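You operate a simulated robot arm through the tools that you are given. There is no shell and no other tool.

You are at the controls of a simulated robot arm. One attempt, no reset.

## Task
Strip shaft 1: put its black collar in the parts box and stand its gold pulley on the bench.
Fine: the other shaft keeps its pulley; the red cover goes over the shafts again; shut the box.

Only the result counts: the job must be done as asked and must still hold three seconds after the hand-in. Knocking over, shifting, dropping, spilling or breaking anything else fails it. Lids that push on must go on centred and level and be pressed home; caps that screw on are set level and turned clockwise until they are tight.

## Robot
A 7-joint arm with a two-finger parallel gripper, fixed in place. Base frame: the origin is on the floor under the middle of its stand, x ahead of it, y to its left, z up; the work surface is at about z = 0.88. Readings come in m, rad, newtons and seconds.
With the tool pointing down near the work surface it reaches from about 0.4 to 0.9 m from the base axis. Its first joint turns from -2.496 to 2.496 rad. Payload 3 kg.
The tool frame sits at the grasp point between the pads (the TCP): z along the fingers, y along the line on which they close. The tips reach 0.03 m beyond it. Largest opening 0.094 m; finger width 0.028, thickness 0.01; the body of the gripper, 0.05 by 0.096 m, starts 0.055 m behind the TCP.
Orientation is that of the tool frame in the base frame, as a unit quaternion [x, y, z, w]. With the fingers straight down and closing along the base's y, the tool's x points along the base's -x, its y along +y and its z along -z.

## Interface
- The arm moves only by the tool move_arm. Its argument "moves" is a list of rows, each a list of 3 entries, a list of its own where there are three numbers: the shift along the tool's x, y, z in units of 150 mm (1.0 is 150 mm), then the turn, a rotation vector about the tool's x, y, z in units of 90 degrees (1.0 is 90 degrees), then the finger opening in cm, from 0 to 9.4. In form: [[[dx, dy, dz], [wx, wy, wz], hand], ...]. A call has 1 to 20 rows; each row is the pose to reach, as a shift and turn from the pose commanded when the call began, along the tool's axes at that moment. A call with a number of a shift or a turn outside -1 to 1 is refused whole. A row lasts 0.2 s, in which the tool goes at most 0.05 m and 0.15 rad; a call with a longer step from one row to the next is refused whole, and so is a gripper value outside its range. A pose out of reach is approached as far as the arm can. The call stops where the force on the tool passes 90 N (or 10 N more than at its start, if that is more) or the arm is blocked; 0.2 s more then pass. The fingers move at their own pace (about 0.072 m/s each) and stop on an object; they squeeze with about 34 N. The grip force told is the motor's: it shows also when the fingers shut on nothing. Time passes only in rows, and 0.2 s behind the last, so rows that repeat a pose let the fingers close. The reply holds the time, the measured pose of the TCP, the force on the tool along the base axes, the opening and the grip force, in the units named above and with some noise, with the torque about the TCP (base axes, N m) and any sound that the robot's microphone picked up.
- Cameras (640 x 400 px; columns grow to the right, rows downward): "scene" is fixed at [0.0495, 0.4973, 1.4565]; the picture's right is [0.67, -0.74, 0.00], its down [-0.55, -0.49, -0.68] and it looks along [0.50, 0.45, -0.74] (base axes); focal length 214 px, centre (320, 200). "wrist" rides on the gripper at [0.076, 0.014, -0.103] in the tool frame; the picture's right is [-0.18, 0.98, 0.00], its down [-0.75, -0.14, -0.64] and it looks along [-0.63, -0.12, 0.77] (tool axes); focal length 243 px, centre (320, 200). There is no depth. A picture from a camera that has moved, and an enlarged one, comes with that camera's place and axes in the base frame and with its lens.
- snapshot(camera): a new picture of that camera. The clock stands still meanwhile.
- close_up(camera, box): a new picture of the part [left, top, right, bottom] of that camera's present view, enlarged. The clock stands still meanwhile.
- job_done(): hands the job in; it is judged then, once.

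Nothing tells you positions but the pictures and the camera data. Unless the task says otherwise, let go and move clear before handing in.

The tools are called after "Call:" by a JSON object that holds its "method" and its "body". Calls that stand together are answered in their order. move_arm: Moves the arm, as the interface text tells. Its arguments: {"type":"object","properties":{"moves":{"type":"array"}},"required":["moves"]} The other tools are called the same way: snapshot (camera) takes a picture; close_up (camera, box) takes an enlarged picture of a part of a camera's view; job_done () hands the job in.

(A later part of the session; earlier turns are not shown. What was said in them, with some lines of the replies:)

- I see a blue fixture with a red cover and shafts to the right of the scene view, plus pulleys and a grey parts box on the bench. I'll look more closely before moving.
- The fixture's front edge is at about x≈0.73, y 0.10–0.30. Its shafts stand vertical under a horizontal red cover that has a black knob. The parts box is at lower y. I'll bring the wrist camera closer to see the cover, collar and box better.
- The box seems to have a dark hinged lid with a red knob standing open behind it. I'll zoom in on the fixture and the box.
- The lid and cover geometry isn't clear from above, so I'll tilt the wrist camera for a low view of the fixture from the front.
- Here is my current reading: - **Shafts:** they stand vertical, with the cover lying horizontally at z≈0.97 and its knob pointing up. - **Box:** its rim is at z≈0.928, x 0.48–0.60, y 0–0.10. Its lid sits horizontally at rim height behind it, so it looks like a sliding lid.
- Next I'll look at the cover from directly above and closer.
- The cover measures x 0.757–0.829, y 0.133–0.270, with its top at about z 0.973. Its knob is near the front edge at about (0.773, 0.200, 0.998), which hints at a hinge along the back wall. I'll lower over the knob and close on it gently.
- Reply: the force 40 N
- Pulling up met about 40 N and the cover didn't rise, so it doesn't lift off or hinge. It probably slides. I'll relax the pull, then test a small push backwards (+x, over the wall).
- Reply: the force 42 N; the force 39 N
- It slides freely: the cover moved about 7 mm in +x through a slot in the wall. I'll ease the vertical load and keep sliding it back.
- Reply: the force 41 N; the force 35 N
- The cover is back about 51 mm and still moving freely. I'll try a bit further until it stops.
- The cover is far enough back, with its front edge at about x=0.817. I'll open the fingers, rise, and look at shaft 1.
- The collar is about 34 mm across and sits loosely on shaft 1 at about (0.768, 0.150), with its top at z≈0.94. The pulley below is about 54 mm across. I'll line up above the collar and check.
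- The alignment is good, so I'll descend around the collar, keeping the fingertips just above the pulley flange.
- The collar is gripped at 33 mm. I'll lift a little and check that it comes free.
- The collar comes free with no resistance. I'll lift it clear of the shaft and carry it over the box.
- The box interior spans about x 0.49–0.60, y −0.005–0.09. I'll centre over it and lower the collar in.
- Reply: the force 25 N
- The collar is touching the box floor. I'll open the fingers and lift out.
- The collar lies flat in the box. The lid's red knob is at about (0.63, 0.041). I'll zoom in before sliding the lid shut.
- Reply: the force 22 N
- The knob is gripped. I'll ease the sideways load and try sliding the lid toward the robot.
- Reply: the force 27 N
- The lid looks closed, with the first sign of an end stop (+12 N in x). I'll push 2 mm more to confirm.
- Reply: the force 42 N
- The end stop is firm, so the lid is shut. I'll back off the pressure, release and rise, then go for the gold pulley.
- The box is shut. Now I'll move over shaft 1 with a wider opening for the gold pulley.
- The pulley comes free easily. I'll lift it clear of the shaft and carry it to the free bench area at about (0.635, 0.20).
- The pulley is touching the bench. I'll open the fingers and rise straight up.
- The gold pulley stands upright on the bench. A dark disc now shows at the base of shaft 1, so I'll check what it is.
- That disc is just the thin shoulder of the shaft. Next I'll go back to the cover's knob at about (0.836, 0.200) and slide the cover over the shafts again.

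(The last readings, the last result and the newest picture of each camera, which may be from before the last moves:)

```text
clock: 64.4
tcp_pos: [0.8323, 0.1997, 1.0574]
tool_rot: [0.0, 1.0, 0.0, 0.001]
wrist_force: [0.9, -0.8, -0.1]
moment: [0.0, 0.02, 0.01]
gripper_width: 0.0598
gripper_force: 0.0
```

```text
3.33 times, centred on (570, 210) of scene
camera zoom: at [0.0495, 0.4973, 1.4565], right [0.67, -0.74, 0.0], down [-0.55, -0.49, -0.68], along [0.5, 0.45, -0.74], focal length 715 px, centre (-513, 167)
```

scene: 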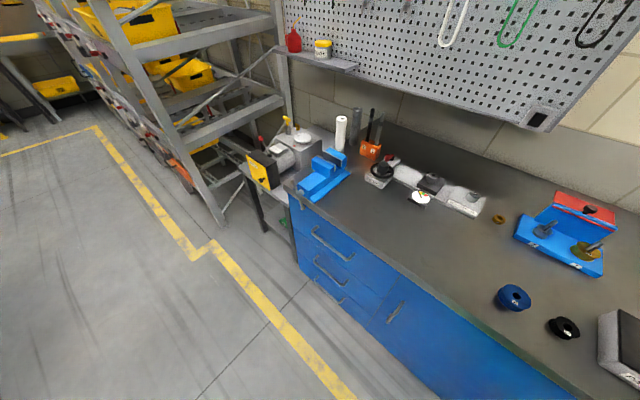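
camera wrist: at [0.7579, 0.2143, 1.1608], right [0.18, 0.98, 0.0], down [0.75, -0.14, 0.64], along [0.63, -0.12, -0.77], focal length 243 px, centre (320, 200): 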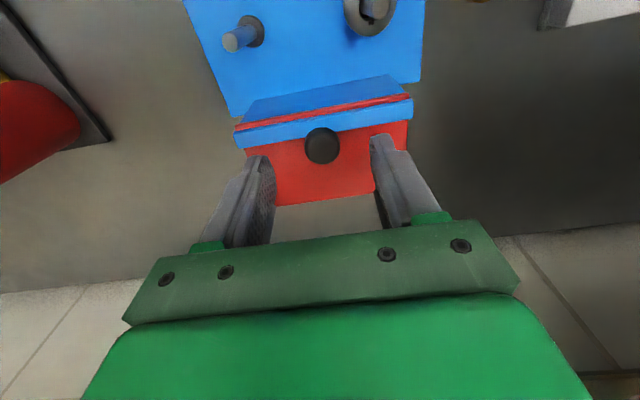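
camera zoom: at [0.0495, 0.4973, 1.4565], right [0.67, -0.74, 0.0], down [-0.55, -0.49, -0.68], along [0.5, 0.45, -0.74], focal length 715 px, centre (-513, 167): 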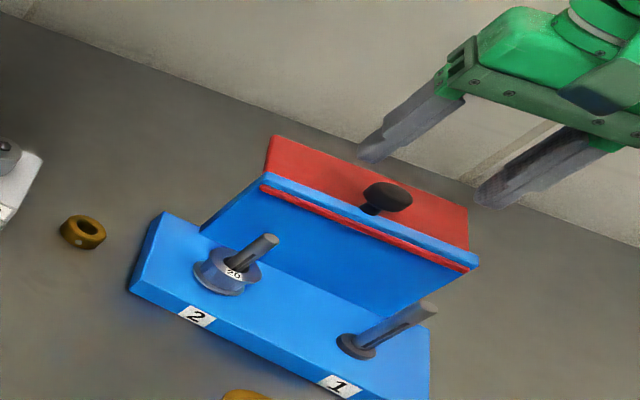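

Call:
{"method": "move_arm", "body": {"moves": [[[-0.015, 0, 0.08], [0, 0, 0], 6], [[-0.03, 0, 0.17], [0, 0, 0], 6], [[-0.03, 0, 0.23], [0, 0, 0], 6], [[-0.03, 0, 0.27], [0, 0, 0], 6], [[-0.03, 0, 0.27], [0, 0, 0], 6]]}}

Call:
{"method": "move_arm", "body": {"moves": [[[0, 0, 0], [0, 0, 0], 2], [[0, 0, 0], [0, 0, 0], 2], [[0, 0, 0], [0, 0, 0], 2], [[0, 0, 0], [0, 0, 0], 2]]}}

Call:
{"method": "snapshot", "body": {"camera": "wrist"}}

Call:
{"method": "close_up", "body": {"camera": "scene", "box": [500, 150, 640, 270]}}

```text
clock: 65.6
tcp_pos: [0.8386, 0.2009, 1.0193]
tool_rot: [-0.001, 1.0, -0.001, 0.0]
wrist_force: [0.8, 0.0, 0.2]
moment: [-0.01, -0.02, 0.04]
gripper_width: 0.0601
gripper_force: 0.1
```

```text
clock: 66.6
tcp_pos: [0.8402, 0.2014, 1.0187]
tool_rot: [0.001, 1.0, 0.0, 0.0]
wrist_force: [-1.1, -3.3, -0.4]
moment: [-0.05, 0.04, -0.03]
gripper_width: 0.0254
gripper_force: 45.1
```

```text
taken
camera wrist: at [0.7633, 0.2149, 1.1219], right [0.18, 0.98, 0.0], down [0.75, -0.14, 0.64], along [0.63, -0.12, -0.77], focal length 243 px, centre (320, 200)
```

wrist: 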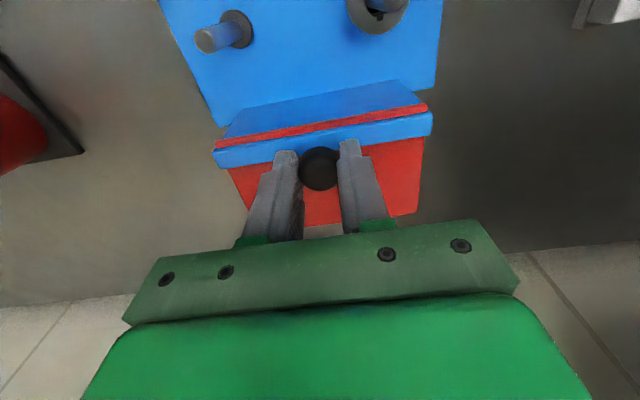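

```text
3.33 times, centred on (570, 210) of scene
camera zoom: at [0.0495, 0.4973, 1.4565], right [0.67, -0.74, 0.0], down [-0.55, -0.49, -0.68], along [0.5, 0.45, -0.74], focal length 715 px, centre (-513, 167)
```

zoom: 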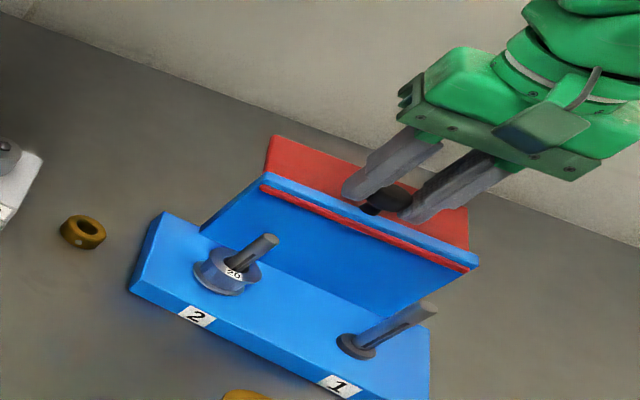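

The knob is gripped. I'll slide the cover back toward the robot.

Call:
{"method": "move_arm", "body": {"moves": [[[0.04, 0, 0], [0, 0, 0], 2], [[0.09, 0, 0], [0, 0, 0], 2], [[0.14, 0, 0], [0, 0, 0], 2], [[0.19, 0, 0], [0, 0, 0], 2], [[0.24, 0, 0], [0, 0, 0], 2], [[0.29, 0, 0], [0, 0, 0], 2], [[0.34, 0, 0], [0, 0, 0], 2], [[0.38, 0, 0], [0, 0, 0], 2], [[0.38, 0, 0], [0, 0, 0], 2]]}}

Call:
{"method": "close_up", "body": {"camera": "scene", "box": [500, 150, 640, 270]}}

```text
clock: 68.6
tcp_pos: [0.7821, 0.2006, 1.0196]
tool_rot: [0.0, 1.0, 0.0, 0.001]
wrist_force: [-1.0, -9.4, 11.1]
moment: [-0.26, 0.06, 0.01]
gripper_width: 0.0253
gripper_force: 45.1
```

```text
3.33 times, centred on (570, 210) of scene
camera zoom: at [0.0495, 0.4973, 1.4565], right [0.67, -0.74, 0.0], down [-0.55, -0.49, -0.68], along [0.5, 0.45, -0.74], focal length 715 px, centre (-513, 167)
```

zoom: 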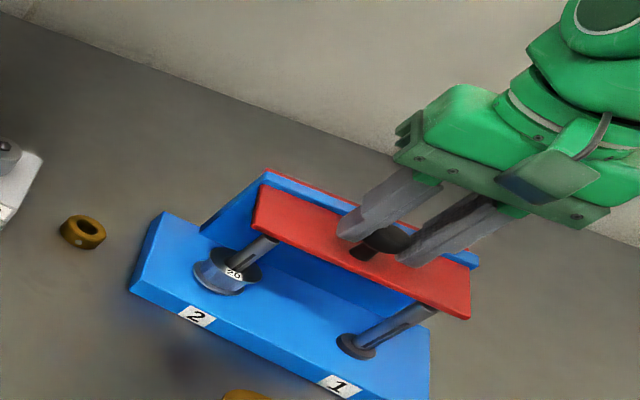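

Call:
{"method": "move_arm", "body": {"moves": [[[0.02, 0, -0.002], [0, 0, 0], 2], [[0.045, 0, -0.002], [0, 0, 0], 2], [[0.045, 0, -0.002], [0, 0, 0], 2]]}}

Call:
{"method": "move_arm", "body": {"moves": [[[0.01, 0, 0], [0, 0, 0], 2], [[0.02, 0, 0], [0, 0, 0], 2], [[0.02, 0, 0], [0, 0, 0], 2]]}}

Call:
{"method": "close_up", "body": {"camera": "scene", "box": [500, 150, 640, 270]}}

```text
clock: 69.4
tcp_pos: [0.7743, 0.2013, 1.0188]
tool_rot: [-0.001, 1.0, 0.0, 0.0]
wrist_force: [-1.8, -7.1, 11.0]
moment: [-0.21, 0.24, -0.01]
gripper_width: 0.0253
gripper_force: 45.3
```

```text
clock: 70.2
tcp_pos: [0.7726, 0.1993, 1.0189]
tool_rot: [0.0, 1.0, 0.001, 0.001]
wrist_force: [22.1, -5.9, -2.3]
moment: [-0.06, -1.19, -0.01]
gripper_width: 0.0254
gripper_force: 45.4
```

```text
3.33 times, centred on (570, 210) of scene
camera zoom: at [0.0495, 0.4973, 1.4565], right [0.67, -0.74, 0.0], down [-0.55, -0.49, -0.68], along [0.5, 0.45, -0.74], focal length 715 px, centre (-513, 167)
```

zoom: 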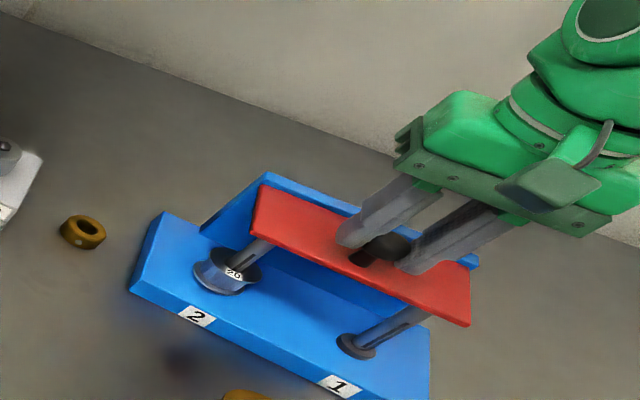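

The cover is back at its original place against the stop. I'll give it a last small nudge, then back off, release and rise clear.

Call:
{"method": "move_arm", "body": {"moves": [[[0.008, 0, 0], [0, 0, 0], 2], [[0.008, 0, 0], [0, 0, 0], 2]]}}

Call:
{"method": "move_arm", "body": {"moves": [[[-0.015, 0, 0], [0, 0, 0], 2], [[-0.015, 0, 0], [0, 0, 0], 6], [[-0.015, 0, 0], [0, 0, 0], 6], [[-0.015, 0, 0], [0, 0, 0], 6], [[-0.015, 0, -0.12], [0, 0, 0], 6], [[-0.015, 0, -0.3], [0, 0, 0], 6], [[0.1, 0, -0.5], [0, 0, 0], 6], [[0.3, 0, -0.65], [0, 0, 0], 6], [[0.5, 0, -0.8], [0, 0, 0], 6], [[0.7, 0, -0.9], [0, 0, 0], 6], [[0.9, 0, -0.95], [0, 0, 0], 6]]}}

Call:
{"method": "snapshot", "body": {"camera": "wrist"}}

Call:
{"method": "snapshot", "body": {"camera": "scene"}}

Call:
{"method": "close_up", "body": {"camera": "scene", "box": [480, 170, 640, 400]}}

```text
clock: 70.8
tcp_pos: [0.7714, 0.2007, 1.0184]
tool_rot: [0.0, 1.0, 0.0, 0.001]
wrist_force: [40.6, -2.1, -5.5]
moment: [-0.01, -1.0, 0.02]
gripper_width: 0.0255
gripper_force: 44.8
```

```text
clock: 73.2
tcp_pos: [0.6358, 0.1998, 1.1599]
tool_rot: [0.0, 1.0, 0.0, 0.0]
wrist_force: [-0.6, -0.6, 0.3]
moment: [0.03, -0.03, 0.02]
gripper_width: 0.0601
gripper_force: 0.1
```

```text
taken
camera wrist: at [0.5603, 0.2145, 1.2626], right [0.18, 0.98, 0.0], down [0.75, -0.14, 0.64], along [0.63, -0.12, -0.77], focal length 243 px, centre (320, 200)
```

wrist: 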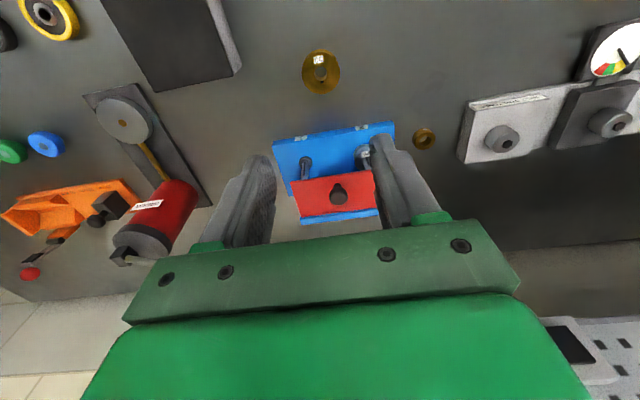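

```text
taken
```

scene: 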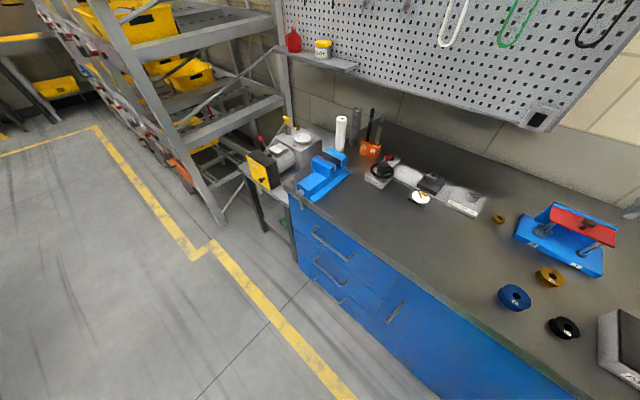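

```text
1.74 times, centred on (560, 285) of scene
camera zoom: at [0.0495, 0.4973, 1.4565], right [0.67, -0.74, 0.0], down [-0.55, -0.49, -0.68], along [0.5, 0.45, -0.74], focal length 373 px, centre (-97, 52)
```

zoom: 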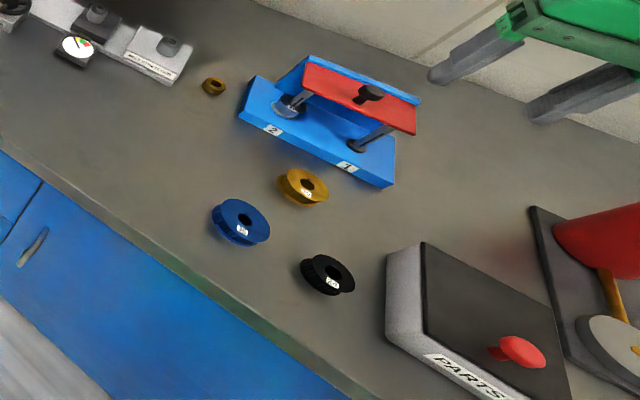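

Everything looks to be in place. I'll check the final state of the cover, lid and pulley close up before handing in.

Call:
{"method": "close_up", "body": {"camera": "scene", "box": [500, 190, 620, 290]}}

Call:
{"method": "close_up", "body": {"camera": "scene", "box": [570, 290, 640, 400]}}

Call:
{"method": "close_up", "body": {"camera": "wrist", "box": [90, 0, 410, 230]}}

```text
4.00 times, centred on (560, 240) of scene
camera zoom: at [0.0495, 0.4973, 1.4565], right [0.67, -0.74, 0.0], down [-0.55, -0.49, -0.68], along [0.5, 0.45, -0.74], focal length 858 px, centre (-640, 40)
```

zoom: 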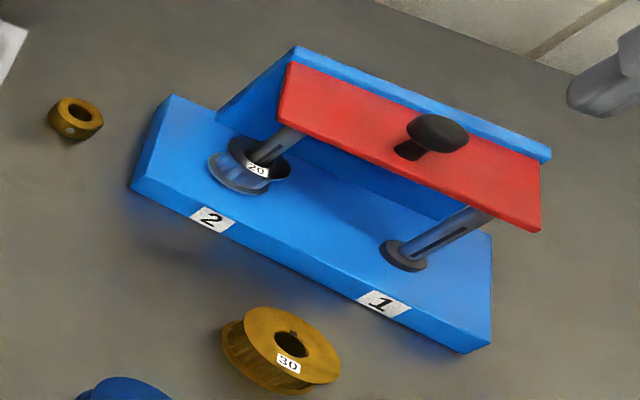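

```text
3.64 times, centred on (605, 345) of scene
camera zoom: at [0.0495, 0.4973, 1.4565], right [0.67, -0.74, 0.0], down [-0.55, -0.49, -0.68], along [0.5, 0.45, -0.74], focal length 780 px, centre (-716, -327)
```

zoom: 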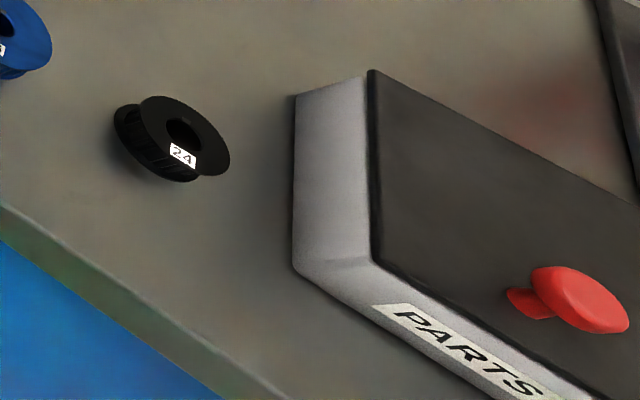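

```text
1.74 times, centred on (250, 115) of wrist
camera zoom: at [0.5603, 0.2145, 1.2626], right [0.18, 0.98, 0.0], down [0.75, -0.14, 0.64], along [0.63, -0.12, -0.77], focal length 422 px, centre (442, 348)
```

zoom: 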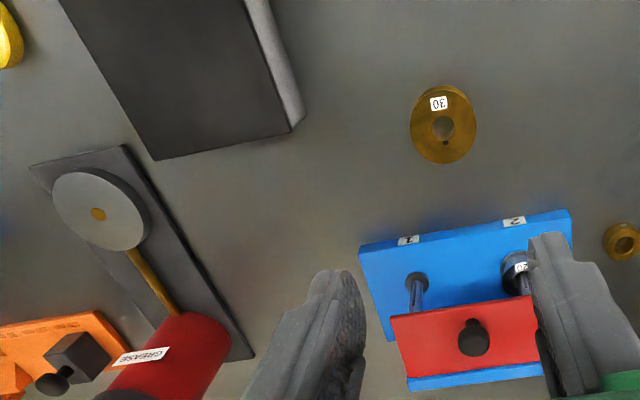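

The pictures show everything done as asked:
- **Collar:** the black collar is inside the box.
- **Box:** the lid is shut against its stop.
- **Gold pulley:** it stands flat on the bench.
- **Shaft 2:** it keeps its pulley.
- **Cover:** the red cover is back over the shafts.

The arm is clear, so I'm handing in.

Call:
{"method": "job_done", "body": {}}

```text
The job is handed in.
```

I finished the job and handed it in; no verdict came back. The last pictures and force readings show:

- **Black collar:** it came off shaft 1 freely and was lying flat on the floor of the parts box before I closed the lid.
- **Parts box:** its lid slides. I pulled it shut until it met a firm stop at about 40 N.
- **Gold pulley:** it stands upright on a clear patch of bench, at about (0.635, 0.20).
- **Shaft 2:** its pulley was not touched.
- **Red cover:** it slides rather than lifting off. It is back over both shafts, against its stop and in its original place.

Before I knew the cover slid, I pulled up on its knob with about 40 N. The cover and fixture did not move in the pictures. A thin dark disc remains at the base of shaft 1. I took it to be the shaft's own shoulder, not a second collar, and left it there.
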